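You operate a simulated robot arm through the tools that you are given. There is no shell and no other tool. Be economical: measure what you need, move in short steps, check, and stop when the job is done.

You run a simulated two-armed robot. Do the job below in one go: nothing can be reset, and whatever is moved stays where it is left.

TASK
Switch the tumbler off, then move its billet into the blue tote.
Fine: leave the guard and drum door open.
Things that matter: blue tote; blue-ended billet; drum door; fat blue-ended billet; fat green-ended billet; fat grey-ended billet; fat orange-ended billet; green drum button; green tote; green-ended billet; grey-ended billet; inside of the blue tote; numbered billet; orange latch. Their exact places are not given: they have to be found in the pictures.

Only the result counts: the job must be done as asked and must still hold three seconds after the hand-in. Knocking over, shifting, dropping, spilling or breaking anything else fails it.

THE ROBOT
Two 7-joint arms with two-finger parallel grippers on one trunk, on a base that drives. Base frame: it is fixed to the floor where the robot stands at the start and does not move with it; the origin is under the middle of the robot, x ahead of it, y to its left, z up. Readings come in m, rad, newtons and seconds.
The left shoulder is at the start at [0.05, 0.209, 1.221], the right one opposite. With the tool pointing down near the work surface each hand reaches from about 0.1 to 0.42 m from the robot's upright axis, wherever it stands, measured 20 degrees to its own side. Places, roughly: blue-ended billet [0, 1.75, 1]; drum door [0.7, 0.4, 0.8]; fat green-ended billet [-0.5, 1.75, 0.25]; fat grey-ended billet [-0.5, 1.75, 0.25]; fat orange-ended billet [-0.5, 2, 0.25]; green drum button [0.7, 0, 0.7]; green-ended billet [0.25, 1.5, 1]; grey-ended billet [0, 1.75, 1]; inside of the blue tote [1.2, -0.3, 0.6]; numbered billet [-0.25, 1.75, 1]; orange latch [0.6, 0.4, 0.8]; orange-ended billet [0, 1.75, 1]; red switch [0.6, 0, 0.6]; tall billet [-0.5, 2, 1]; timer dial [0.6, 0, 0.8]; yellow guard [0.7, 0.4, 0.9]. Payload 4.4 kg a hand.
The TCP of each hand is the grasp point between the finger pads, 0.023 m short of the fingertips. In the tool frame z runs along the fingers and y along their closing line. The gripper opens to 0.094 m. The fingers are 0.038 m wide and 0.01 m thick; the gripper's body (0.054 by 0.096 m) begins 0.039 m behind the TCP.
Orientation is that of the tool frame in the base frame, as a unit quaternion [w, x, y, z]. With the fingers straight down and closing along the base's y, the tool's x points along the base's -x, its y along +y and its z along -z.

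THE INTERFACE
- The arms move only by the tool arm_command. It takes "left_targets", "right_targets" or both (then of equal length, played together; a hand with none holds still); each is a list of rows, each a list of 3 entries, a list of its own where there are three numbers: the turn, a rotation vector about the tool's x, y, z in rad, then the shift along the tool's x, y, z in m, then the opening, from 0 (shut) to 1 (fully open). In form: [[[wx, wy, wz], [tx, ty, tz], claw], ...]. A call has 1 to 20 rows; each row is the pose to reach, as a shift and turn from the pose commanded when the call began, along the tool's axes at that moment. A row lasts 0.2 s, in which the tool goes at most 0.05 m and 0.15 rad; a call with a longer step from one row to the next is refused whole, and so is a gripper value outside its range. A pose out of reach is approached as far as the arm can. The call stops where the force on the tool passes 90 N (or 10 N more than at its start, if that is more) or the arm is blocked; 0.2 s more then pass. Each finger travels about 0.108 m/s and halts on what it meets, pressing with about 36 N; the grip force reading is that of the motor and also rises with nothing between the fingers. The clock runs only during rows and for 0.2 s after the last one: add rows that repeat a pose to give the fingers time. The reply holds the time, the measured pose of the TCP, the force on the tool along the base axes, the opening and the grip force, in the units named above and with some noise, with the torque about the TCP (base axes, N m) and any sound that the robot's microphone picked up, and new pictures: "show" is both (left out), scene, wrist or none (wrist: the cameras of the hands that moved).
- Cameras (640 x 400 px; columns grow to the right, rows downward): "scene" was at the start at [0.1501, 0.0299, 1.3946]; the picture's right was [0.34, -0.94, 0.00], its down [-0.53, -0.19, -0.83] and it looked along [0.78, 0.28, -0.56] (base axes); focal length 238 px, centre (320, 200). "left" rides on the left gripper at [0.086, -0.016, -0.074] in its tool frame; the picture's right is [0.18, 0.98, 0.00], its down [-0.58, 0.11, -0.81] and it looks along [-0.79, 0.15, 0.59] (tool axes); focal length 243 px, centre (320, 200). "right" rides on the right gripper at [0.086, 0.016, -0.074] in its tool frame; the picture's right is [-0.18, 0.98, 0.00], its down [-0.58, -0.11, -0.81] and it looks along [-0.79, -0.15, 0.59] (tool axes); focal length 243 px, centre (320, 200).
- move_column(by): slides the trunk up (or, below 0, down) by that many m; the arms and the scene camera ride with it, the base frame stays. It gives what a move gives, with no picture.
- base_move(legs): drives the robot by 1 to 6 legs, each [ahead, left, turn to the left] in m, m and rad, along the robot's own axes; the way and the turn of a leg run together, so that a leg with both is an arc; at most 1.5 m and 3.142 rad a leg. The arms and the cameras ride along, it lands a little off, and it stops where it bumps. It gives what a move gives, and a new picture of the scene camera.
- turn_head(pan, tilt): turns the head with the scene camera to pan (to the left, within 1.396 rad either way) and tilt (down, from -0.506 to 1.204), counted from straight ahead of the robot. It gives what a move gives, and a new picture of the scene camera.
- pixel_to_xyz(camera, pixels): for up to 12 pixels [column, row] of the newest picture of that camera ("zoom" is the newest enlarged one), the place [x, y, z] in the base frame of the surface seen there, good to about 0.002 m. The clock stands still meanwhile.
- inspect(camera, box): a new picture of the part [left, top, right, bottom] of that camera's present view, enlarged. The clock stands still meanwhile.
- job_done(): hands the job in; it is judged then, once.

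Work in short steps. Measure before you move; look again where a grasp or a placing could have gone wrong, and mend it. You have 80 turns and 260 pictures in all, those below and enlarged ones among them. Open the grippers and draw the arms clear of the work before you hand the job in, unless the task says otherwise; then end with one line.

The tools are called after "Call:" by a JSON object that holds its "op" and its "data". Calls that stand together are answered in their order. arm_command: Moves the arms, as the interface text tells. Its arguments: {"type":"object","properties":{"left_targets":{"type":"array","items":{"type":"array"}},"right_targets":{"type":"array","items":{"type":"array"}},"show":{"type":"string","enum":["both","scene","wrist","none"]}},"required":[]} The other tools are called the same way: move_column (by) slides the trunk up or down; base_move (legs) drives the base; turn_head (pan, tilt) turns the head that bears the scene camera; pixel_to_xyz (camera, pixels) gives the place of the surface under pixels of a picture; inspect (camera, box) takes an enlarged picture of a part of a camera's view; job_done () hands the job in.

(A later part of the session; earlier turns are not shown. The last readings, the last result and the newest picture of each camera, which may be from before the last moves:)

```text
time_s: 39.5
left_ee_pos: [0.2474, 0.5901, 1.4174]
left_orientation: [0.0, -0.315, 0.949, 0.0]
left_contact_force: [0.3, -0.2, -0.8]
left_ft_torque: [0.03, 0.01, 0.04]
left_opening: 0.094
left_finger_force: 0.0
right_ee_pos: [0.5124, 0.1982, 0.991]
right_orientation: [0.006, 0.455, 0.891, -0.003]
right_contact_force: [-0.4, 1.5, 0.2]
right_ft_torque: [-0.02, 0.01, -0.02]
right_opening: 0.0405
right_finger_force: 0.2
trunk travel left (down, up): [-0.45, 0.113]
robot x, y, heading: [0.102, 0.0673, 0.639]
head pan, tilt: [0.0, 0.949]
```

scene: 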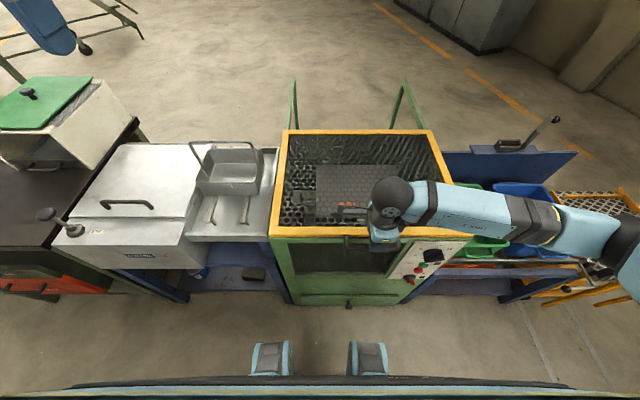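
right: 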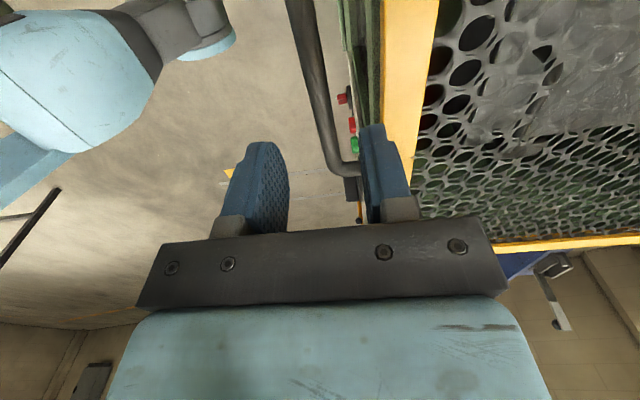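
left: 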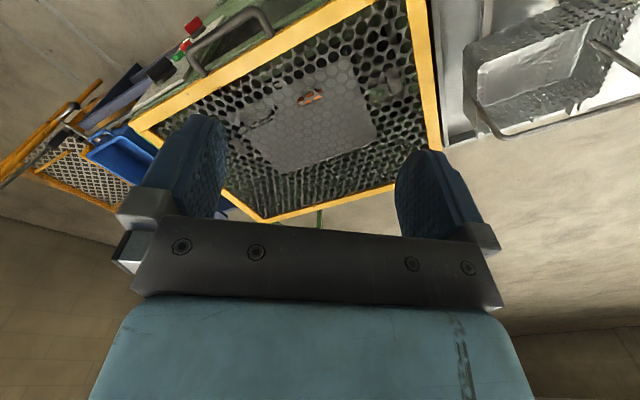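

The bar lies between the finger lines. I descend 0.076 m and close.

Call:
{"op": "arm_command", "data": {"right_targets": [[[0, 0, 0], [0, 0, 0.025], 0.43], [[0, 0, 0], [0, 0, 0.05], 0.43], [[0, 0, 0], [0, 0, 0.076], 0.43], [[0, 0, 0], [0, 0, 0.076], 0.2], [[0, 0, 0], [0, 0, 0.076], 0], [[0, 0, 0], [0, 0, 0.076], 0]]}}

```text
time_s: 40.9
left_ee_pos: [0.2471, 0.5903, 1.4168]
left_orientation: [0.0, -0.315, 0.949, -0.001]
left_contact_force: [0.3, 0.7, -0.1]
left_ft_torque: [-0.01, 0.01, 0.01]
left_opening: 0.0939
left_finger_force: 0.1
right_ee_pos: [0.5131, 0.1977, 0.9166]
right_orientation: [0.006, 0.454, 0.891, -0.004]
right_contact_force: [1.5, 0.2, -2.2]
right_ft_torque: [0.15, 0.12, 1.81]
right_opening: 0.0138
right_finger_force: 45.1
trunk travel left (down, up): [-0.45, 0.113]
robot x, y, heading: [0.104, 0.0658, 0.641]
head pan, tilt: [0.0, 0.949]
```

scene: 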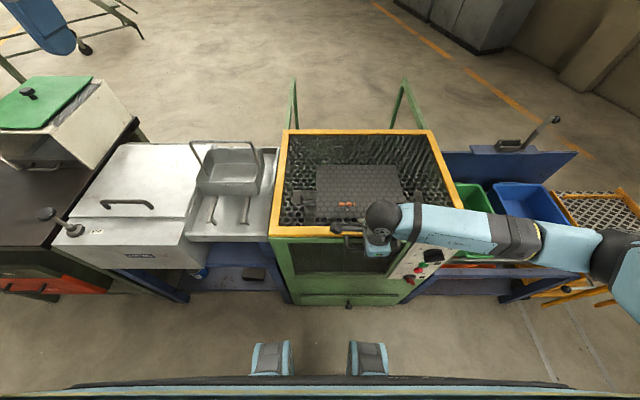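
right: 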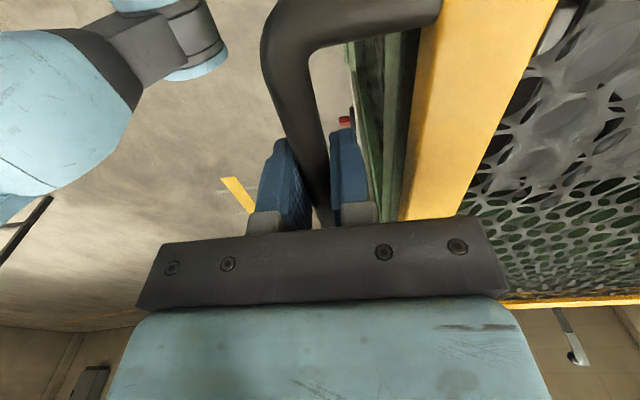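

The bar is gripped at 13.8 mm. I lift along an arc about the rear hinge (radius about 0.456) to 20°.

Call:
{"op": "arm_command", "data": {"right_targets": [[[0, 0, 0], [0, 0.0005, -0.02], 0], [[0, 0, 0], [0, 0.0017, -0.0397], 0], [[0, 0, 0], [0, 0.0069, -0.0792], 0], [[0, 0, 0], [0, 0.0155, -0.118], 0], [[0, 0, 0], [0, 0.0275, -0.156], 0]]}}

```text
time_s: 42.1
left_ee_pos: [0.2457, 0.591, 1.4174]
left_orientation: [0.001, -0.316, 0.949, 0.0]
left_contact_force: [-0.4, 0.1, 0.1]
left_ft_torque: [-0.02, -0.03, 0.02]
left_opening: 0.0941
left_finger_force: 0.0
right_ee_pos: [0.5302, 0.2168, 1.0709]
right_orientation: [0.007, 0.453, 0.891, -0.003]
right_contact_force: [0.4, -0.2, 0.4]
right_ft_torque: [-0.02, -0.03, 0.0]
right_opening: 0.0001
right_finger_force: 42.4
trunk travel left (down, up): [-0.45, 0.113]
robot x, y, heading: [0.1042, 0.0643, 0.641]
head pan, tilt: [0.0, 0.949]
```

scene: 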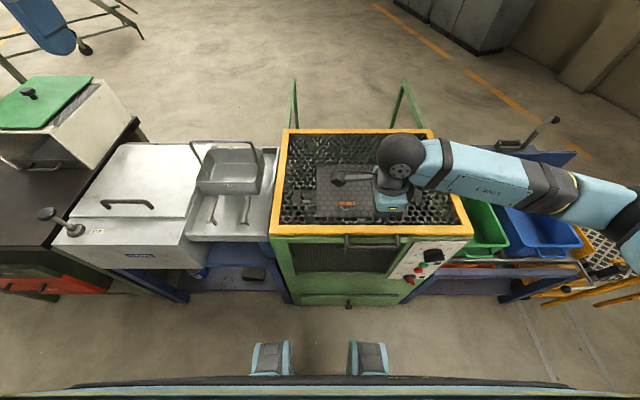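
right: 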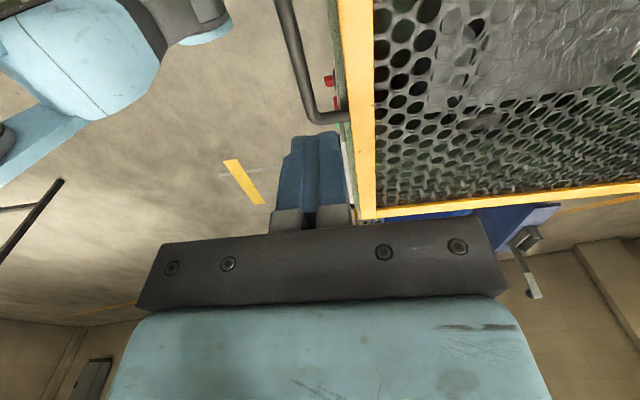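

The fingers slid off and the guard did not move. I re-grip and lift only a little to read the resistance.

Call:
{"op": "arm_command", "data": {"right_targets": [[[0, 0, 0], [0, -0.012, 0.038], 0.43], [[0, 0, 0], [0, -0.0206, 0.077], 0.43], [[0, 0, 0], [0, -0.0258, 0.116], 0.43], [[0, 0, 0], [0, -0.0275, 0.158], 0.43], [[0, 0, 0.0], [0, -0.0275, 0.162], 0.2], [[0, 0, 0], [0, -0.0275, 0.162], 0], [[0, 0, 0], [0, -0.0275, 0.162], 0], [[0, 0, 0], [0, -0.0275, 0.156], 0], [[0, 0, 0], [0, -0.0275, 0.15], 0]], "show": "wrist"}}

```text
time_s: 44.1
left_ee_pos: [0.2512, 0.5913, 1.4151]
left_orientation: [-0.001, -0.316, 0.949, 0.0]
left_contact_force: [-0.5, 0.0, 1.1]
left_ft_torque: [0.01, -0.02, -0.01]
left_opening: 0.0939
left_finger_force: 0.0
right_ee_pos: [0.5131, 0.1956, 0.9165]
right_orientation: [0.005, 0.455, 0.89, -0.007]
right_contact_force: [15.1, 11.7, -38.6]
right_ft_torque: [0.05, 0.11, 1.71]
right_opening: 0.0141
right_finger_force: 45.1
trunk travel left (down, up): [-0.45, 0.113]
robot x, y, heading: [0.1027, 0.0673, 0.641]
head pan, tilt: [0.0, 0.949]
```

right: 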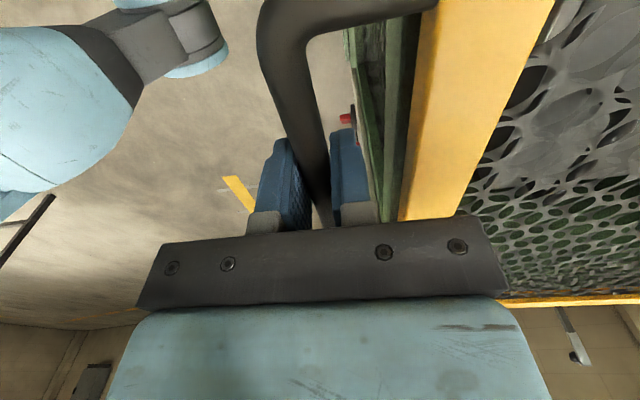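

Holding force is already 39 N with no motion. I lift a few mm more, easing slightly inward, to see whether it is just heavy.

Call:
{"op": "arm_command", "data": {"right_targets": [[[0, 0, 0], [0, 0.003, -0.003], 0], [[0, 0, 0], [0, 0.003, -0.006], 0], [[0, 0, 0], [0, 0.003, -0.009], 0]], "show": "none"}}

```text
time_s: 44.9
left_ee_pos: [0.2489, 0.5902, 1.4163]
left_orientation: [0.0, -0.315, 0.949, 0.001]
left_contact_force: [0.6, 0.9, -0.1]
left_ft_torque: [-0.02, -0.02, -0.01]
left_opening: 0.094
left_finger_force: 0.1
right_ee_pos: [0.5149, 0.1978, 0.9276]
right_orientation: [0.004, 0.455, 0.891, -0.005]
right_contact_force: [-0.3, -5.8, -36.8]
right_ft_torque: [-0.18, -0.09, 1.72]
right_opening: 0.014
right_finger_force: 44.9
trunk travel left (down, up): [-0.45, 0.113]
robot x, y, heading: [0.1047, 0.0675, 0.636]
head pan, tilt: [0.0, 0.949]
```

The force held at 37 N while z rose 11 mm. I check whether the guard or the fingers moved.

Call:
{"op": "inspect", "data": {"camera": "scene", "box": [260, 180, 480, 290]}}

Call:
{"op": "inspect", "data": {"camera": "right", "box": [220, 60, 420, 240]}}

```text
2.91 times, centred on (370, 235) of scene
```

zoom: 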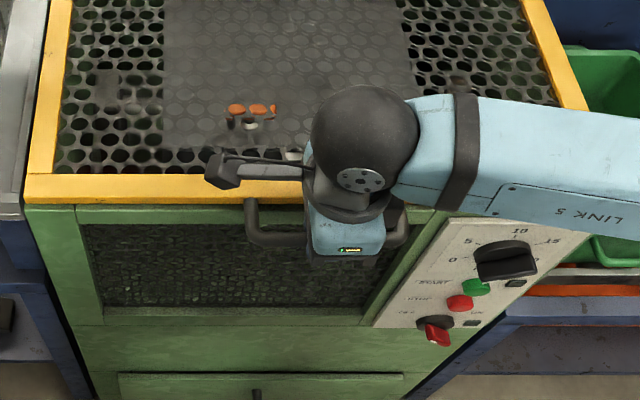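

```text
2.22 times, centred on (320, 150) of right
```

zoom: 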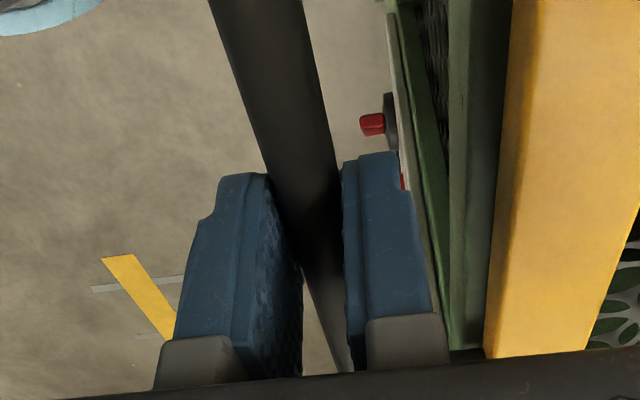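

Call:
{"op": "pixel_to_xyz", "data": {"camera": "zoom", "pixels": [[270, 60], [590, 200], [560, 60], [310, 200]]}}

Call:
{"op": "pixel_to_xyz", "data": {"camera": "scene", "pixels": [[300, 230], [450, 232], [380, 131], [348, 240]]}}

```text
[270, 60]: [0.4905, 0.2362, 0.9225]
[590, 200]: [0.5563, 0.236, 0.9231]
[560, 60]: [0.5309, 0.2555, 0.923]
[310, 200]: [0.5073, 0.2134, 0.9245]
```

```text
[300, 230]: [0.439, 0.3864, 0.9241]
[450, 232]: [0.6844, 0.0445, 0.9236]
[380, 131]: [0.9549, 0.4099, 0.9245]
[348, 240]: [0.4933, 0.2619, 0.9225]
```

The guard has not risen; the fingers slipped. The two green members behind the guard, at (293,100) and (405,100), may be slide rails, so I measure them.

Call:
{"op": "inspect", "data": {"camera": "scene", "box": [260, 60, 460, 180]}}

Call:
{"op": "pixel_to_xyz", "data": {"camera": "scene", "pixels": [[292, 125], [293, 105], [294, 84], [290, 95], [393, 120], [400, 100], [404, 84], [415, 105]]}}

```text
3.20 times, centred on (360, 120) of scene
```

zoom: 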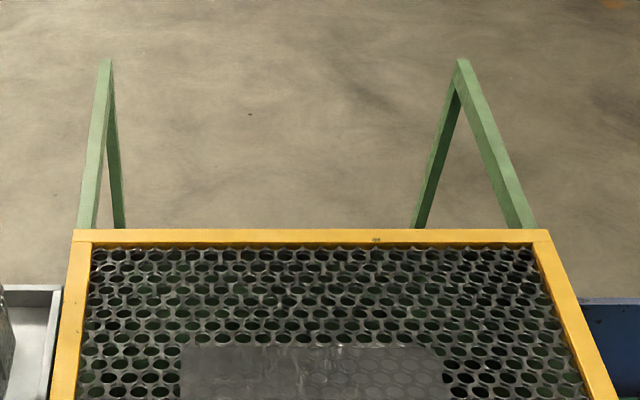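

```text
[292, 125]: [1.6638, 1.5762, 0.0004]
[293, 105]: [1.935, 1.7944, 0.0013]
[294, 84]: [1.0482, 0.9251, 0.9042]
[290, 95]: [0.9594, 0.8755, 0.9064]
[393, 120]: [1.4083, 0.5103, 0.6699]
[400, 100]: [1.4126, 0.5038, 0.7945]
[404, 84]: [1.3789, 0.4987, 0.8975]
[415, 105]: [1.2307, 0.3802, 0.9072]
```

The green members are horizontal rails at z 0.905 running back to depth 1.39. The guard therefore slides backward. I re-seat the grip and push back 4 cm as a test.

Call:
{"op": "arm_command", "data": {"right_targets": [[[0, 0, 0], [0, 0, 0.0], 0.4], [[0, 0, 0], [0, 0, 0.012], 0.4], [[0, 0, 0], [0, 0, 0.012], 0.1], [[0, 0, 0], [0, 0, 0.012], 0], [[0, 0, 0], [0, 0.01, 0.012], 0], [[0, 0, 0], [0, 0.02, 0.012], 0], [[0, 0, 0], [0, 0.03, 0.012], 0], [[0, 0, 0], [0, 0.04, 0.012], 0]], "show": "scene"}}

```text
time_s: 46.7
left_ee_pos: [0.2438, 0.5868, 1.4194]
left_orientation: [0.002, -0.314, 0.949, 0.0]
left_contact_force: [1.1, 0.6, -0.1]
left_ft_torque: [0.01, 0.05, 0.02]
left_opening: 0.0938
left_finger_force: 0.1
right_ee_pos: [0.5304, 0.2088, 0.9171]
right_orientation: [0.001, 0.449, 0.893, -0.015]
right_contact_force: [-26.8, -38.2, 49.8]
right_ft_torque: [-1.73, -0.65, -0.87]
right_opening: 0.0136
right_finger_force: 45.1
trunk travel left (down, up): [-0.45, 0.113]
robot x, y, heading: [0.1028, 0.0637, 0.636]
head pan, tilt: [0.0, 0.949]
stopped in row 8 (right hand): the force on the tool passed its limit at 99 N (the readings are from after the stop); the commanded pose is now the measured one
```

scene: 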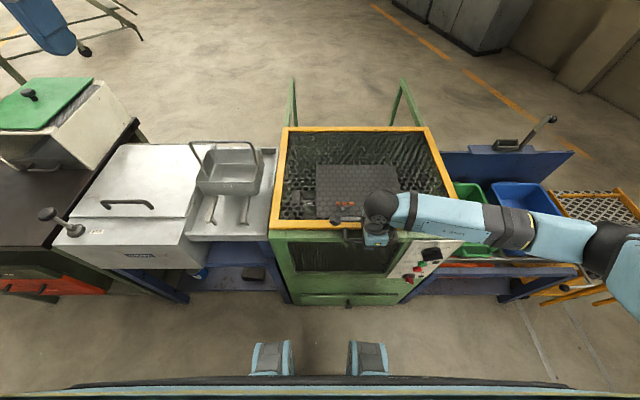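

The guard slid 2 cm, and then the fingertips (z 0.894) met the fixed green rail under the frame. I re-grip higher, with the TCP at 0.931.

Call:
{"op": "arm_command", "data": {"right_targets": [[[0, 0, 0], [0, -0.004, 0], 0.35], [[0, 0, 0], [0, -0.004, -0.014], 0.35], [[0, 0, 0], [0, -0.004, -0.014], 0.1], [[0, 0, 0], [0, -0.004, -0.014], 0], [[0, 0, 0], [0, -0.004, -0.014], 0], [[0, 0, 0], [0, 0.01, -0.014], 0], [[0, 0, 0], [0, 0.025, -0.014], 0], [[0, 0, 0], [0, 0.04, -0.014], 0], [[0, 0, 0], [0, 0.055, -0.014], 0]], "show": "wrist"}}

```text
time_s: 48.1
left_ee_pos: [0.2482, 0.5887, 1.4184]
left_orientation: [0.001, -0.314, 0.949, 0.0]
left_contact_force: [1.0, 0.6, -0.1]
left_ft_torque: [-0.02, 0.06, 0.03]
left_opening: 0.0941
left_finger_force: 0.2
right_ee_pos: [0.5301, 0.2092, 0.921]
right_orientation: [-0.005, 0.448, 0.894, -0.029]
right_contact_force: [-13.2, -14.3, 4.7]
right_ft_torque: [0.09, -0.18, -1.28]
right_opening: 0.0137
right_finger_force: 45.4
trunk travel left (down, up): [-0.45, 0.113]
robot x, y, heading: [0.1018, 0.0687, 0.634]
head pan, tilt: [0.0, 0.949]
stopped in row 7 (right hand): the force on the tool passed its limit at 96 N (the readings are from after the stop); the commanded pose is now the measured one
```

right: 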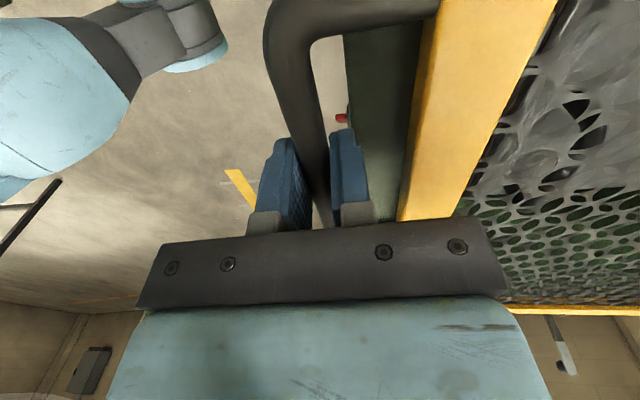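

The hand is only at z 0.921 and slightly tilted, so the tips still catch the rail. I release, level it, raise to about 0.938, re-grip and push.

Call:
{"op": "arm_command", "data": {"right_targets": [[[-0.02, 0, 0], [0, 0, 0], 0.35], [[-0.056, 0, 0], [0, 0.0, -0.01], 0.35], [[-0.056, 0, 0], [0, 0, -0.018], 0.35], [[-0.056, 0, 0], [0, 0, -0.018], 0.35], [[-0.056, 0, 0], [0, 0, -0.018], 0.1], [[-0.056, 0, 0], [0, 0, -0.018], 0], [[-0.056, 0, 0], [0, 0, -0.018], 0]], "show": "wrist"}}

```text
time_s: 49.7
left_ee_pos: [0.2466, 0.5885, 1.4172]
left_orientation: [0.001, -0.315, 0.949, 0.0]
left_contact_force: [0.2, 0.0, 0.7]
left_ft_torque: [-0.01, 0.01, 0.04]
left_opening: 0.094
left_finger_force: 0.2
right_ee_pos: [0.53, 0.2104, 0.9383]
right_orientation: [0.009, 0.448, 0.894, 0.0]
right_contact_force: [2.4, 3.9, 15.9]
right_ft_torque: [1.05, 0.55, -1.09]
right_opening: 0.0137
right_finger_force: 44.6
trunk travel left (down, up): [-0.45, 0.113]
robot x, y, heading: [0.1101, 0.0642, 0.642]
head pan, tilt: [0.0, 0.949]
```

right: 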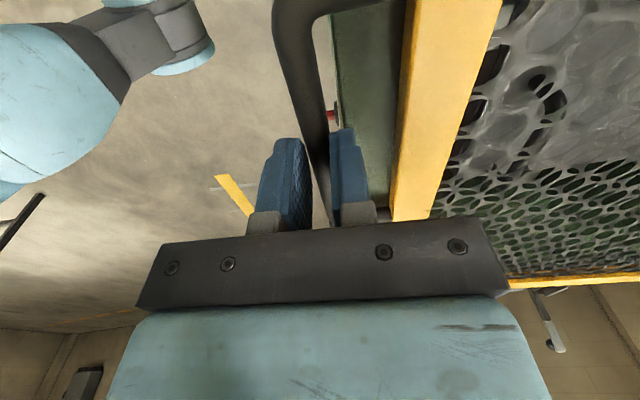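

Now it is at z 0.938 and level. I push back 5 cm.

Call:
{"op": "arm_command", "data": {"right_targets": [[[0, 0, 0], [0, 0.012, 0], 0], [[0, 0, 0], [0, 0.025, 0], 0], [[0, 0, 0], [0, 0.037, 0], 0], [[0, 0, 0], [0, 0.05, 0], 0]], "show": "none"}}

```text
time_s: 50.7
left_ee_pos: [0.2452, 0.5888, 1.4182]
left_orientation: [0.001, -0.314, 0.949, 0.0]
left_contact_force: [-0.2, 0.1, -0.8]
left_ft_torque: [0.0, 0.04, 0.01]
left_opening: 0.0941
left_finger_force: 0.2
right_ee_pos: [0.5702, 0.2406, 0.9395]
right_orientation: [0.011, 0.448, 0.894, -0.001]
right_contact_force: [1.0, -4.7, 21.8]
right_ft_torque: [-0.49, -0.2, -0.84]
right_opening: 0.0138
right_finger_force: 45.1
trunk travel left (down, up): [-0.45, 0.113]
robot x, y, heading: [0.1028, 0.0665, 0.637]
head pan, tilt: [0.0, 0.949]
```

The guard slides freely now. I drive the base forward 0.10 m with the grip held, to carry it back further and gain reach.

Call:
{"op": "base_move", "data": {"legs": [[0.1, 0, -0.008]]}}

```text
time_s: 51.9
left_ee_pos: [0.3109, 0.6338, 1.417]
left_orientation: [-0.001, -0.309, 0.951, -0.001]
left_contact_force: [0.3, 0.3, 0.0]
left_ft_torque: [0.0, -0.02, 0.02]
left_opening: 0.0941
left_finger_force: 0.1
right_ee_pos: [0.6299, 0.2843, 0.9391]
right_orientation: [0.008, 0.45, 0.893, 0.0]
right_contact_force: [-1.9, 8.2, -23.7]
right_ft_torque: [0.42, 0.26, -0.08]
right_opening: 0.0137
right_finger_force: 45.3
trunk travel left (down, up): [-0.45, 0.113]
robot x, y, heading: [0.1579, 0.1128, 0.626]
head pan, tilt: [0.0, 0.949]
stopped in leg 1: the robot was blocked; the commanded pose is now the measured one
```

scene: 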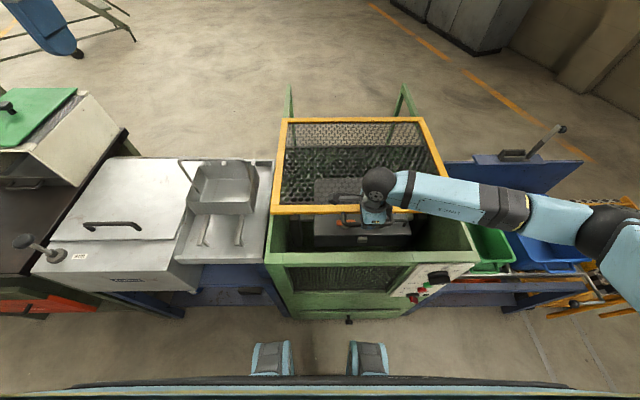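

The base stopped 0.065 m on and the guard came along. I keep pushing with the arm while tilting the tool forward for reach.

Call:
{"op": "arm_command", "data": {"right_targets": [[[-0.06, 0, 0], [0, 0.019, 0], 0], [[-0.12, 0, 0], [0, 0.037, 0], 0], [[-0.18, 0, 0], [0, 0.056, 0], 0], [[-0.24, 0, 0], [0, 0.075, 0.001], 0], [[-0.3, 0, 0], [0, 0.094, 0.001], 0], [[-0.36, 0, 0], [0, 0.112, 0.001], 0], [[-0.42, 0, 0], [0, 0.131, 0.002], 0], [[-0.48, 0, 0], [0, 0.15, 0.002], 0]]}}

```text
time_s: 53.7
left_ee_pos: [0.3086, 0.6298, 1.4184]
left_orientation: [0.0, -0.308, 0.951, 0.001]
left_contact_force: [0.4, -0.7, 0.1]
left_ft_torque: [0.0, -0.04, 0.03]
left_opening: 0.094
left_finger_force: 0.1
right_ee_pos: [0.749, 0.3731, 0.9439]
right_orientation: [0.116, 0.435, 0.866, 0.219]
right_contact_force: [1.9, -3.0, 24.9]
right_ft_torque: [0.38, 0.09, 0.0]
right_opening: 0.0
right_finger_force: 41.9
trunk travel left (down, up): [-0.45, 0.113]
robot x, y, heading: [0.1595, 0.1066, 0.626]
head pan, tilt: [0.0, 0.949]
```

scene: 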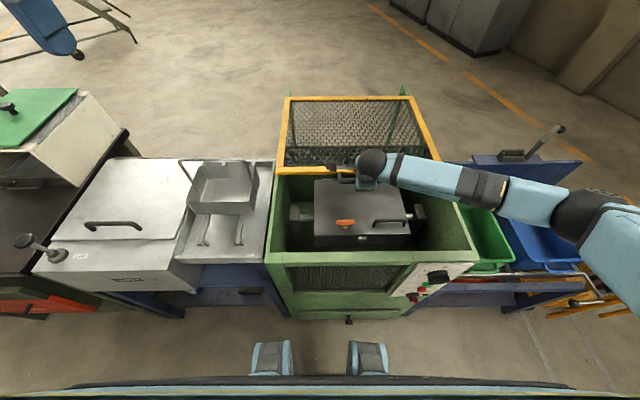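
right: 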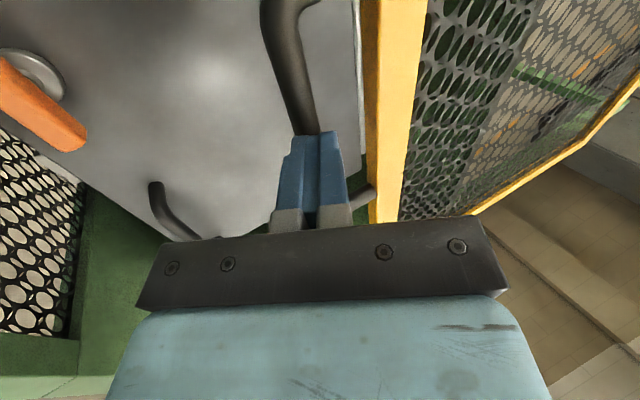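

The guard is well back, but the fingers slipped off the bar. I back the hand off up and away, then measure the bar, the door and the latch.

Call:
{"op": "arm_command", "data": {"right_targets": [[[0, 0, 0], [0, 0, -0.03], 0], [[0, 0, 0], [-0.04, -0.02, -0.06], 0], [[0, 0, 0], [-0.09, -0.02, -0.06], 0]], "show": "none"}}

Call:
{"op": "inspect", "data": {"camera": "scene", "box": [260, 90, 480, 270]}}

```text
refused: row 2 steps farther than a row can; nothing moved
```

```text
2.22 times, centred on (370, 180) of scene
```

zoom: 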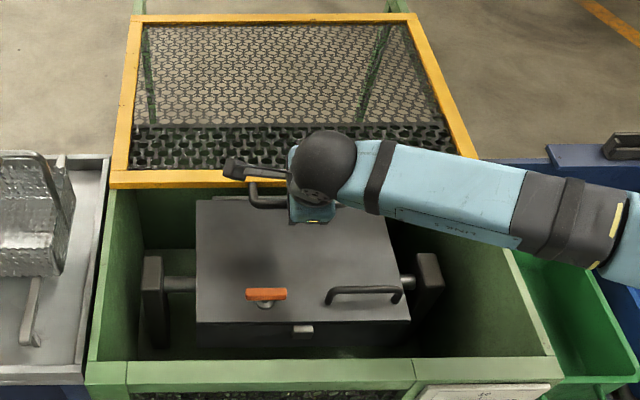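

The drum, its orange latch and its door handle are clear. I measure them.

Call:
{"op": "pixel_to_xyz", "data": {"camera": "zoom", "pixels": [[198, 320], [408, 320], [196, 202], [385, 225], [250, 293], [284, 293], [266, 306], [330, 298], [400, 292], [302, 328], [252, 203], [180, 180]]}}

Call:
{"op": "inspect", "data": {"camera": "scene", "box": [325, 200, 425, 260]}}

```text
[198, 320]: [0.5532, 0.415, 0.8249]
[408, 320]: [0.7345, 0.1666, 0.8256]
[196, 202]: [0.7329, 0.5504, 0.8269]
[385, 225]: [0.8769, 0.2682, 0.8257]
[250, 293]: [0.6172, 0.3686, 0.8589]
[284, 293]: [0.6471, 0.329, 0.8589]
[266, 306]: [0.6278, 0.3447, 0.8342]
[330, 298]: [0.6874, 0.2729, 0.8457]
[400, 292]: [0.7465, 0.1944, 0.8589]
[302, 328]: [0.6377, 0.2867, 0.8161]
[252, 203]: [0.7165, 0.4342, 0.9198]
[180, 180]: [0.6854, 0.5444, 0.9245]
```

```text
6.40 times, centred on (375, 230) of scene
```

zoom: 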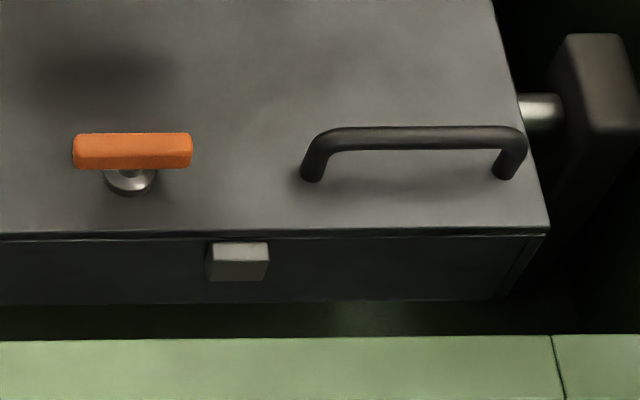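

The latch bar (lateral 0.066–0.115, depth 0.716, z 0.859) and handle (lateral 0.184–0.283) are located. The door hinges at the rear, so the guard must go further back. I put the closed fingers in front of the guard bar and push.

Call:
{"op": "arm_command", "data": {"right_targets": [[[0, 0, 0], [0, -0.0216, -0.045], 0], [[0, 0, 0], [0, -0.042, -0.02], 0], [[0, 0, 0], [0, -0.051, 0.0005], 0], [[0, 0, 0], [0, -0.024, 0.0144], 0], [[0, 0, 0], [0, -0.002, 0.026], 0], [[-0.04, 0, 0], [0, 0.016, 0.035], 0], [[-0.08, 0, 0], [0, 0.033, 0.044], 0], [[-0.12, 0, 0], [0, 0.051, 0.053], 0], [[-0.16, 0, 0], [0, 0.069, 0.062], 0]]}}

```text
time_s: 55.7
left_ee_pos: [0.3108, 0.6347, 1.4149]
left_orientation: [-0.001, -0.309, 0.951, 0.0]
left_contact_force: [0.5, 0.2, -1.2]
left_ft_torque: [-0.01, -0.01, -0.02]
left_opening: 0.094
left_finger_force: 0.1
right_ee_pos: [0.8233, 0.4263, 0.915]
right_orientation: [0.149, 0.425, 0.847, 0.282]
right_contact_force: [-4.3, 2.2, -18.1]
right_ft_torque: [0.12, 0.46, 0.01]
right_opening: 0.0
right_finger_force: 42.1
trunk travel left (down, up): [-0.45, 0.113]
robot x, y, heading: [0.1645, 0.1103, 0.62]
head pan, tilt: [0.0, 0.949]
```

scene: 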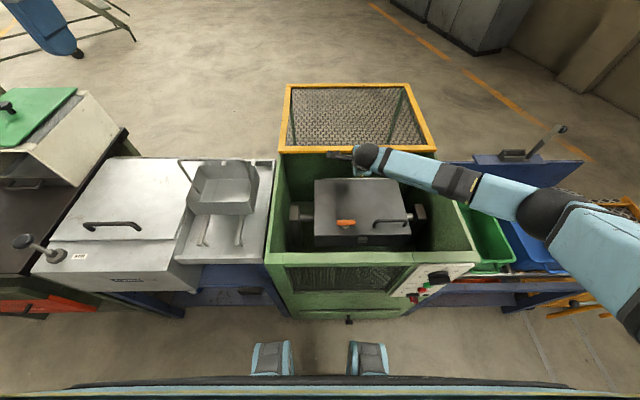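
right: 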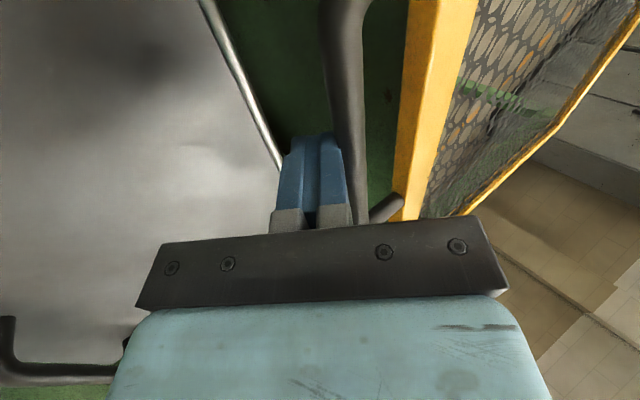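

The guard is nearly at the rail end. I push 3 cm more, then pull the hand away.

Call:
{"op": "arm_command", "data": {"right_targets": [[[-0.03, 0, 0], [0, 0.009, 0.007], 0], [[-0.06, 0, 0], [0, 0.019, 0.014], 0], [[-0.08, 0, 0], [0, 0.027, 0.02], 0]], "show": "none"}}

```text
time_s: 56.5
left_ee_pos: [0.3073, 0.6274, 1.4199]
left_orientation: [0.002, -0.308, 0.951, 0.002]
left_contact_force: [0.2, -0.5, 0.7]
left_ft_torque: [0.04, 0.03, 0.0]
left_opening: 0.0941
left_finger_force: 0.2
right_ee_pos: [0.8435, 0.4412, 0.9159]
right_orientation: [0.164, 0.419, 0.836, 0.314]
right_contact_force: [-62.2, -48.6, -17.6]
right_ft_torque: [-0.05, 0.64, -0.64]
right_opening: 0.0002
right_finger_force: 42.3
trunk travel left (down, up): [-0.45, 0.113]
robot x, y, heading: [0.1603, 0.1112, 0.626]
head pan, tilt: [0.0, 0.949]
```

The guard is at its end stop (79 N). I retreat the hand to above the latch with the tool pointing down and the fingers open.

Call:
{"op": "arm_command", "data": {"right_targets": [[[0, 0, 0], [0, -0.0225, -0.02], 0], [[0.06, 0, 0], [0, -0.0176, -0.0556], 0.2], [[0.19, 0, 0], [0.01, -0.041, -0.082], 0.4], [[0.33, 0, 0], [0.02, -0.065, -0.108], 0.4], [[0.47, 0, 0], [0.03, -0.089, -0.135], 0.4], [[0.6, 0, 0], [0.04, -0.112, -0.161], 0.4], [[0.724, 0, 0], [0.05, -0.136, -0.187], 0.4]]}}

```text
time_s: 58.1
left_ee_pos: [0.3089, 0.6331, 1.4174]
left_orientation: [-0.001, -0.309, 0.951, 0.0]
left_contact_force: [-0.6, 0.1, -0.1]
left_ft_torque: [0.01, -0.06, 0.03]
left_opening: 0.0938
left_finger_force: 0.1
right_ee_pos: [0.6376, 0.3537, 0.9695]
right_orientation: [0.007, 0.45, 0.893, 0.001]
right_contact_force: [-0.5, 0.3, -0.4]
right_ft_torque: [0.02, 0.01, 0.03]
right_opening: 0.0377
right_finger_force: 0.0
trunk travel left (down, up): [-0.45, 0.113]
robot x, y, heading: [0.158, 0.1095, 0.629]
head pan, tilt: [0.0, 0.949]
```

scene: 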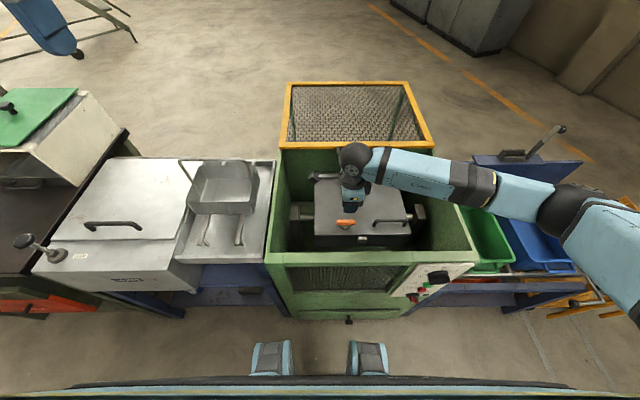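
right: 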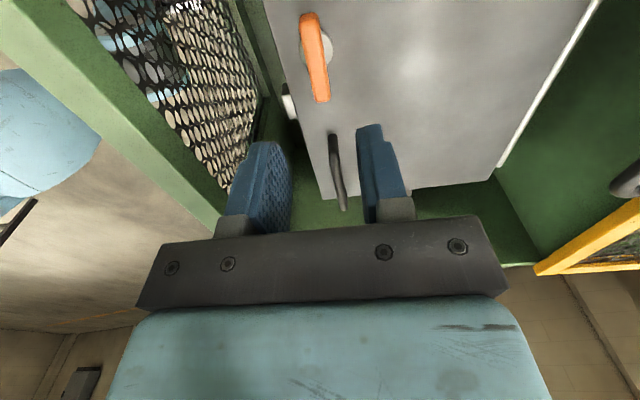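

I re-measure the latch now, because it seems to look slightly rotated.

Call:
{"op": "inspect", "data": {"camera": "scene", "box": [310, 190, 420, 256]}}

Call:
{"op": "inspect", "data": {"camera": "right", "box": [240, 0, 400, 120]}}

```text
5.82 times, centred on (365, 223) of scene
```

zoom: 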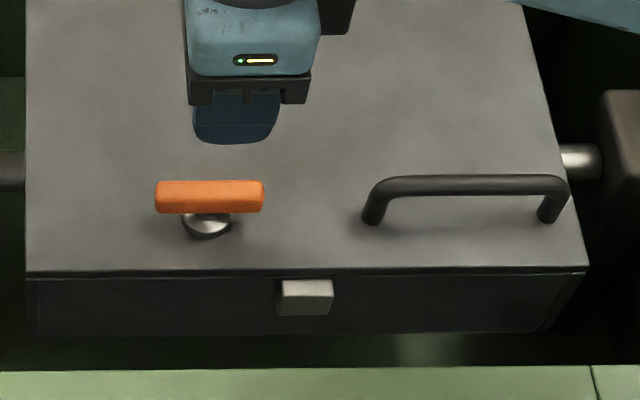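

```text
3.33 times, centred on (320, 60) of right
```

zoom: 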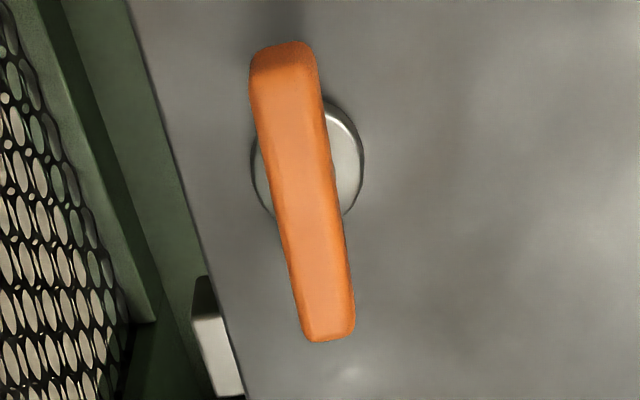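

Call:
{"op": "pixel_to_xyz", "data": {"camera": "zoom", "pixels": [[285, 55], [325, 330], [300, 180], [275, 180], [330, 180], [352, 150], [257, 170], [420, 200]]}}

```text
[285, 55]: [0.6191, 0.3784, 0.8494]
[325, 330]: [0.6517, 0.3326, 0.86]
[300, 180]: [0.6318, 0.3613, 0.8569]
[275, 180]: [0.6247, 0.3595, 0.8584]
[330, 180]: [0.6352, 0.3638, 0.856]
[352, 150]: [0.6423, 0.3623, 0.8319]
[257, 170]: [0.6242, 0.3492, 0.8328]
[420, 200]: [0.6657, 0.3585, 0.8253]
```

The latch centre is at about (0.6335,0.3556) and the hand is within 4 mm of it. I descend to TCP z 0.864 and grip.

Call:
{"op": "arm_command", "data": {"right_targets": [[[0, 0, 0], [0.003, -0.001, 0.035], 0.4], [[0, 0, 0], [0.003, -0.001, 0.07], 0.4], [[0, 0, 0], [0.003, -0.001, 0.09], 0.4], [[0, 0, 0], [0.003, -0.001, 0.1055], 0.4], [[0, 0, 0], [0.003, -0.001, 0.1055], 0.1], [[0, 0, 0], [0.003, -0.001, 0.1055], 0], [[0, 0, 0], [0.003, -0.001, 0.1055], 0]], "show": "wrist"}}

```text
time_s: 59.7
left_ee_pos: [0.308, 0.632, 1.4182]
left_orientation: [-0.001, -0.309, 0.951, -0.001]
left_contact_force: [-0.7, -0.6, 0.9]
left_ft_torque: [0.0, 0.01, 0.01]
left_opening: 0.0942
left_finger_force: 0.1
right_ee_pos: [0.635, 0.3525, 0.861]
right_orientation: [0.006, 0.449, 0.893, 0.0]
right_contact_force: [-26.1, -13.1, -7.5]
right_ft_torque: [-0.7, 0.71, 0.01]
right_opening: 0.0138
right_finger_force: 44.7
trunk travel left (down, up): [-0.45, 0.113]
robot x, y, heading: [0.1581, 0.1106, 0.626]
head pan, tilt: [0.0, 0.949]
```

right: 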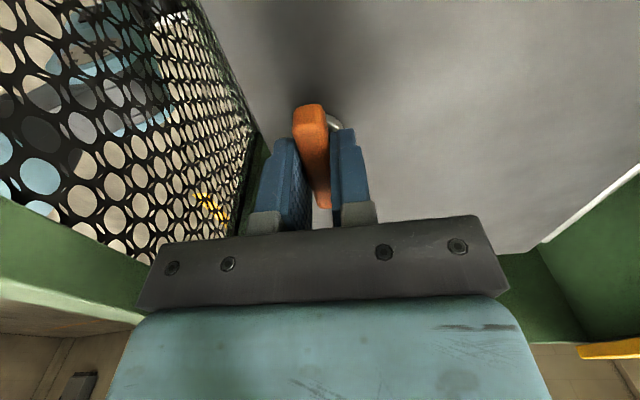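

The latch is gripped. I try turning it 0.4 rad counter-clockwise, and read the torque.

Call:
{"op": "arm_command", "data": {"right_targets": [[[0, 0, -0.1], [0, -0.002, 0], 0], [[0, 0, -0.2], [0, -0.002, 0], 0], [[0, 0, -0.3], [0, -0.002, 0], 0], [[0, 0, -0.4], [0, -0.002, 0], 0]], "show": "wrist"}}

```text
time_s: 60.7
left_ee_pos: [0.3089, 0.6314, 1.4175]
left_orientation: [0.0, -0.309, 0.951, 0.001]
left_contact_force: [-0.4, 0.6, -0.2]
left_ft_torque: [-0.02, -0.01, -0.03]
left_opening: 0.0937
left_finger_force: 0.0
right_ee_pos: [0.6358, 0.3521, 0.8634]
right_orientation: [0.008, 0.263, 0.965, 0.0]
right_contact_force: [-23.4, -9.7, -4.2]
right_ft_torque: [-0.02, 1.53, -0.05]
right_opening: 0.0138
right_finger_force: 44.9
trunk travel left (down, up): [-0.45, 0.113]
robot x, y, heading: [0.1632, 0.1095, 0.627]
head pan, tilt: [0.0, 0.949]
```

right: 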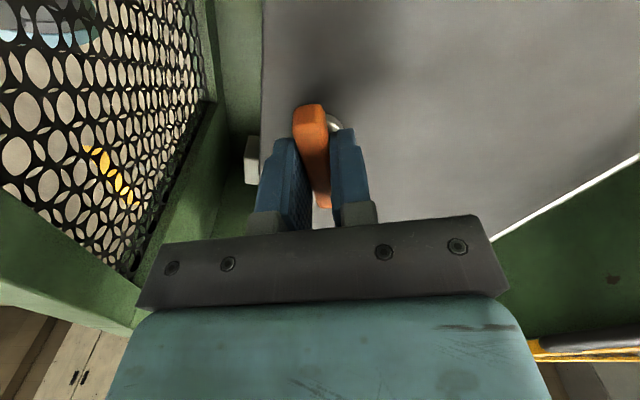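

It turns freely. I continue to about 90°.

Call:
{"op": "arm_command", "data": {"right_targets": [[[0, 0, -0.14], [-0.001, -0.002, 0], 0], [[0, 0, -0.28], [-0.001, -0.002, 0], 0], [[0, 0, -0.42], [-0.001, -0.002, 0], 0], [[0, 0, -0.56], [-0.001, -0.002, 0], 0], [[0, 0, -0.7], [-0.001, -0.002, 0], 0], [[0, 0, -0.84], [-0.001, -0.002, 0], 0], [[0, 0, -0.98], [-0.001, -0.002, 0], 0], [[0, 0, -1.1], [-0.001, -0.002, 0], 0], [[0, 0, -1.17], [-0.001, -0.002, 0], 0]], "show": "wrist"}}

```text
time_s: 62.7
left_ee_pos: [0.3091, 0.6329, 1.4165]
left_orientation: [-0.001, -0.31, 0.951, 0.0]
left_contact_force: [-0.2, -0.2, 0.0]
left_ft_torque: [0.0, 0.0, -0.03]
left_opening: 0.0942
left_finger_force: 0.0
right_ee_pos: [0.6361, 0.3512, 0.8626]
right_orientation: [0.008, -0.314, 0.949, -0.004]
right_contact_force: [0.6, 11.8, 6.7]
right_ft_torque: [1.51, -0.82, 0.0]
right_opening: 0.0139
right_finger_force: 44.7
trunk travel left (down, up): [-0.45, 0.113]
robot x, y, heading: [0.1614, 0.1114, 0.625]
head pan, tilt: [0.0, 0.949]
```

right: 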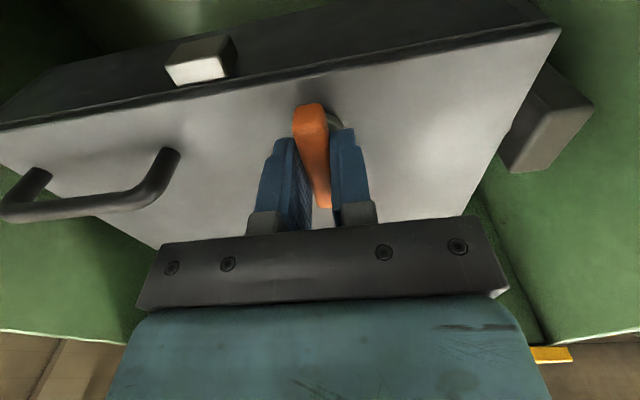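

The latch is at 90°. I release it, rise, and move above the door handle (lateral 0.234, depth 0.717), yawing back so the fingers straddle its bar.

Call:
{"op": "arm_command", "data": {"right_targets": [[[0, 0, 0], [0, 0, 0], 0.4], [[0, 0, 0], [0, 0, -0.03], 0.4], [[0, 0, 0.1], [0, -0.01, -0.06], 0.4], [[0, 0, 0.24], [0, -0.03, -0.08], 0.4], [[0, 0, 0.38], [0, -0.05, -0.08], 0.4], [[0, 0, 0.52], [0, -0.07, -0.08], 0.4], [[0, 0, 0.66], [0, -0.09, -0.08], 0.4], [[0, 0, 0.8], [0, -0.11, -0.08], 0.4], [[0, 0, 0.94], [0.002, -0.12, -0.08], 0.4], [[0, 0, 1.08], [0.004, -0.13, -0.08], 0.4], [[0, 0, 1.22], [0.004, -0.1426, -0.08], 0.4], [[0, 0, 1.36], [0.004, -0.1426, -0.08], 0.4], [[0, 0, 1.48], [0.004, -0.1426, -0.08], 0.4], [[0, 0, 1.5708], [0.004, -0.1426, -0.08], 0.4]], "show": "wrist"}}

Call:
{"op": "inspect", "data": {"camera": "scene", "box": [300, 150, 440, 260]}}

```text
time_s: 65.7
left_ee_pos: [0.3107, 0.6317, 1.4178]
left_orientation: [-0.001, -0.309, 0.951, -0.001]
left_contact_force: [-0.2, 0.2, 0.7]
left_ft_torque: [0.04, -0.02, -0.02]
left_opening: 0.0939
left_finger_force: 0.0
right_ee_pos: [0.7158, 0.232, 0.9433]
right_orientation: [0.008, 0.451, 0.892, 0.002]
right_contact_force: [0.4, 1.0, 0.0]
right_ft_torque: [0.01, -0.02, 0.01]
right_opening: 0.0377
right_finger_force: 0.0
trunk travel left (down, up): [-0.45, 0.113]
robot x, y, heading: [0.1581, 0.1124, 0.631]
head pan, tilt: [0.0, 0.949]
```

right: 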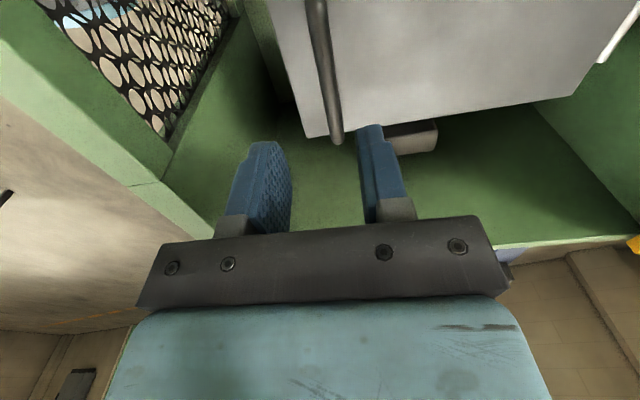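

```text
3.64 times, centred on (370, 205) of scene
```

zoom: 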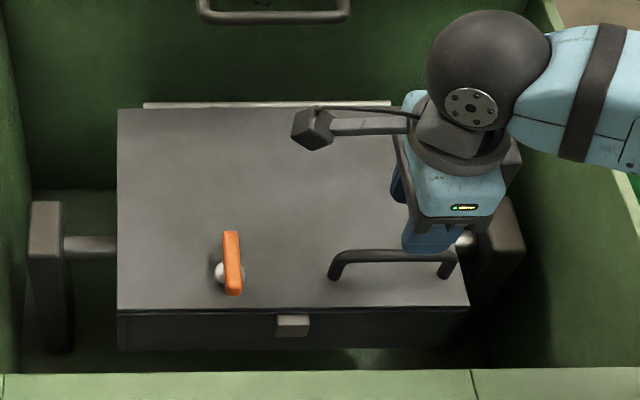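

The latch is turned, and the rear hinge is visible as the light strip. I descend to z 0.862 and grip the door handle.

Call:
{"op": "arm_command", "data": {"right_targets": [[[0, 0, 0], [0, 0, 0.03], 0.4], [[0, 0, 0], [0, 0, 0.06], 0.4], [[0, 0, 0], [0, 0, 0.081], 0.4], [[0, 0, 0], [0, 0, 0.081], 0.1], [[0, 0, 0], [0, 0, 0.081], 0], [[0, 0, 0], [0, 0, 0.081], 0]], "show": "wrist"}}

```text
time_s: 67.1
left_ee_pos: [0.3133, 0.6352, 1.4154]
left_orientation: [-0.002, -0.31, 0.951, -0.001]
left_contact_force: [0.3, 0.8, -0.2]
left_ft_torque: [0.0, 0.01, 0.0]
left_opening: 0.0941
left_finger_force: 0.3
right_ee_pos: [0.721, 0.2349, 0.8633]
right_orientation: [0.008, 0.451, 0.893, 0.004]
right_contact_force: [36.7, 26.7, 4.7]
right_ft_torque: [0.58, 0.05, 1.02]
right_opening: 0.0118
right_finger_force: 44.9
trunk travel left (down, up): [-0.45, 0.113]
robot x, y, heading: [0.1622, 0.1118, 0.627]
head pan, tilt: [0.0, 0.949]
```

right: 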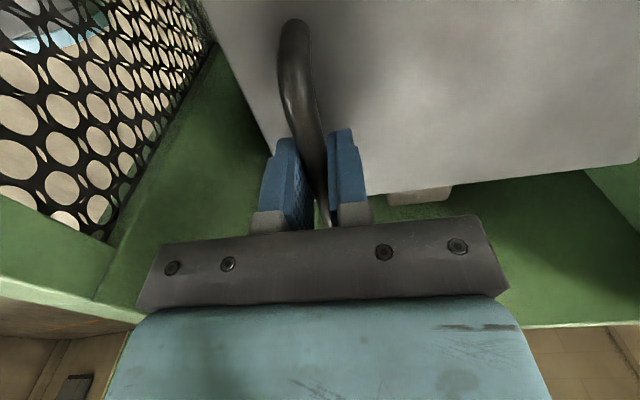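

The grip is good, with a slight preload of 45 N toward the rear. I relax that and lift the door along its hinge arc to 20°.

Call:
{"op": "arm_command", "data": {"right_targets": [[[0, 0, 0], [0, 0.006, 0], 0], [[0, 0, 0], [0, 0.0075, -0.008], 0], [[0, 0, 0], [0, 0.009, -0.0168], 0], [[0, 0, 0], [0, 0.0134, -0.0332], 0], [[0, 0, 0], [0, 0.0193, -0.0492], 0], [[0, 0, 0], [0, 0.0266, -0.0646], 0]]}}

```text
time_s: 68.5
left_ee_pos: [0.3123, 0.6337, 1.4161]
left_orientation: [-0.002, -0.309, 0.951, 0.0]
left_contact_force: [0.1, -0.4, -0.4]
left_ft_torque: [0.02, 0.0, 0.02]
left_opening: 0.0941
left_finger_force: 0.1
right_ee_pos: [0.7392, 0.2494, 0.9269]
right_orientation: [0.008, 0.451, 0.893, 0.0]
right_contact_force: [10.1, -4.0, -9.6]
right_ft_torque: [0.06, -0.03, 1.25]
right_opening: 0.012
right_finger_force: 44.6
trunk travel left (down, up): [-0.45, 0.113]
robot x, y, heading: [0.1606, 0.1125, 0.622]
head pan, tilt: [0.0, 0.949]
```

scene: 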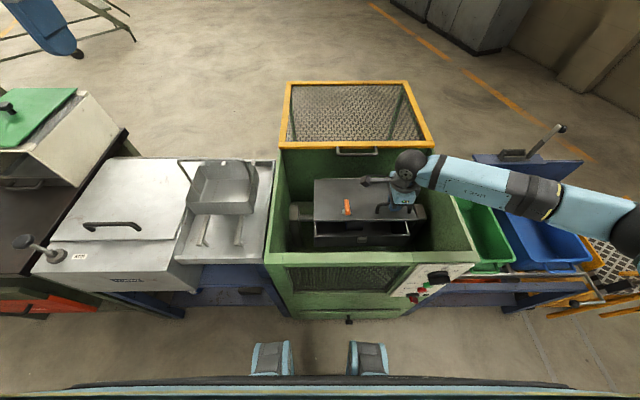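
right: 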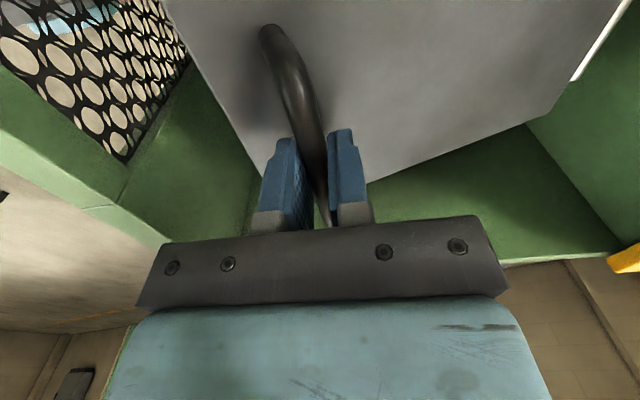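

The door lifts easily. I continue along the arc to 60° with a slight forward tilt.

Call:
{"op": "arm_command", "data": {"right_targets": [[[0, 0, 0], [0, 0.0085, -0.0148], 0], [[0, 0, 0], [0, 0.0183, -0.0287], 0], [[0, 0, 0], [0, 0.0293, -0.0417], 0], [[0, 0, 0], [0, 0.0414, -0.0537], 0], [[-0.05, 0, 0], [0, 0.0545, -0.0646], 0], [[-0.1, 0, 0], [0, 0.0684, -0.0743], 0], [[-0.15, 0, 0], [0, 0.0832, -0.0828], 0], [[-0.2, 0, 0], [0, 0.0987, -0.09], 0]]}}

```text
time_s: 70.3
left_ee_pos: [0.31, 0.6297, 1.4182]
left_orientation: [-0.001, -0.309, 0.951, 0.002]
left_contact_force: [-1.1, -0.7, -0.8]
left_ft_torque: [-0.01, 0.02, -0.02]
left_opening: 0.0939
left_finger_force: 0.0
right_ee_pos: [0.8145, 0.3083, 1.019]
right_orientation: [0.053, 0.448, 0.888, 0.092]
right_contact_force: [-0.1, -15.5, 7.8]
right_ft_torque: [-0.01, 0.25, 0.32]
right_opening: 0.0119
right_finger_force: 45.1
trunk travel left (down, up): [-0.45, 0.113]
robot x, y, heading: [0.1559, 0.1121, 0.628]
head pan, tilt: [0.0, 0.949]
```

scene: 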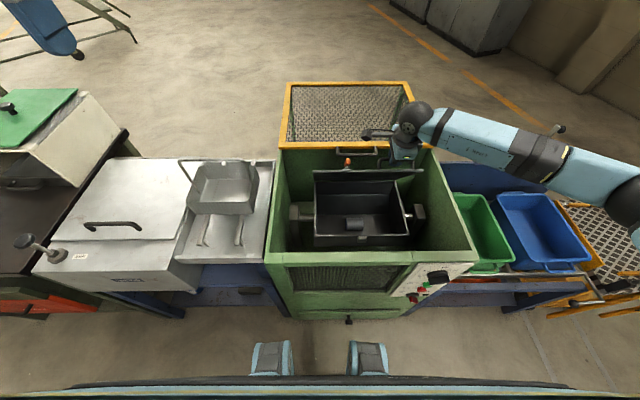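
right: 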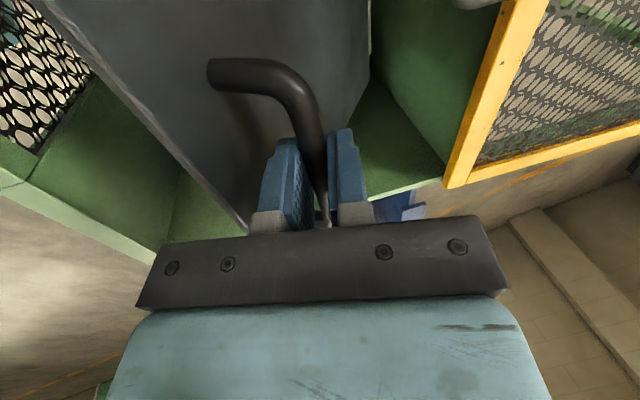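

The door is at about 60° and the billet shows in the drum at (352,222). I continue the arc to 85°.

Call:
{"op": "arm_command", "data": {"right_targets": [[[0, 0, 0], [0, 0.0169, -0.0023], 0], [[0, 0, 0], [0, 0.0338, -0.003], 0], [[0, 0, 0], [0, 0.0508, -0.0023], 0], [[0, 0, 0], [0, 0.0677, -0.0002], 0], [[0, 0, 0], [0, 0.0843, 0.0034], 0]]}}

```text
time_s: 71.5
left_ee_pos: [0.3061, 0.6302, 1.4186]
left_orientation: [0.001, -0.309, 0.951, 0.001]
left_contact_force: [0.1, 0.4, 0.2]
left_ft_torque: [0.0, -0.01, 0.01]
left_opening: 0.094
left_finger_force: 0.0
right_ee_pos: [0.8815, 0.3578, 1.0356]
right_orientation: [0.055, 0.448, 0.887, 0.094]
right_contact_force: [2.0, -7.3, 28.4]
right_ft_torque: [-0.02, -0.01, 0.0]
right_opening: 0.0117
right_finger_force: 44.9
trunk travel left (down, up): [-0.45, 0.113]
robot x, y, heading: [0.1631, 0.1136, 0.628]
head pan, tilt: [0.0, 0.949]
```

scene: 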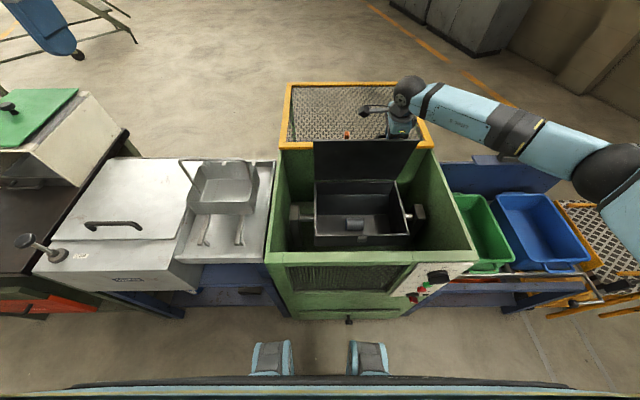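
right: 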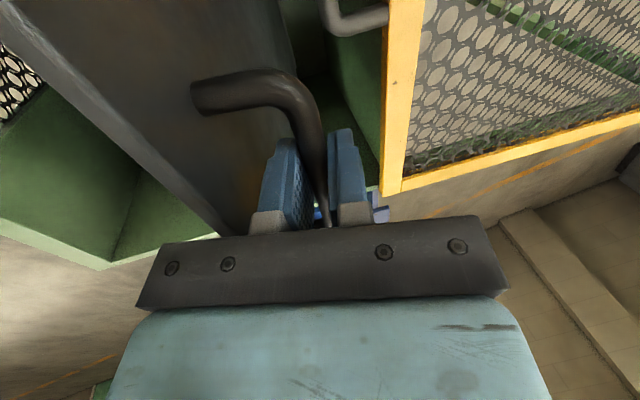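

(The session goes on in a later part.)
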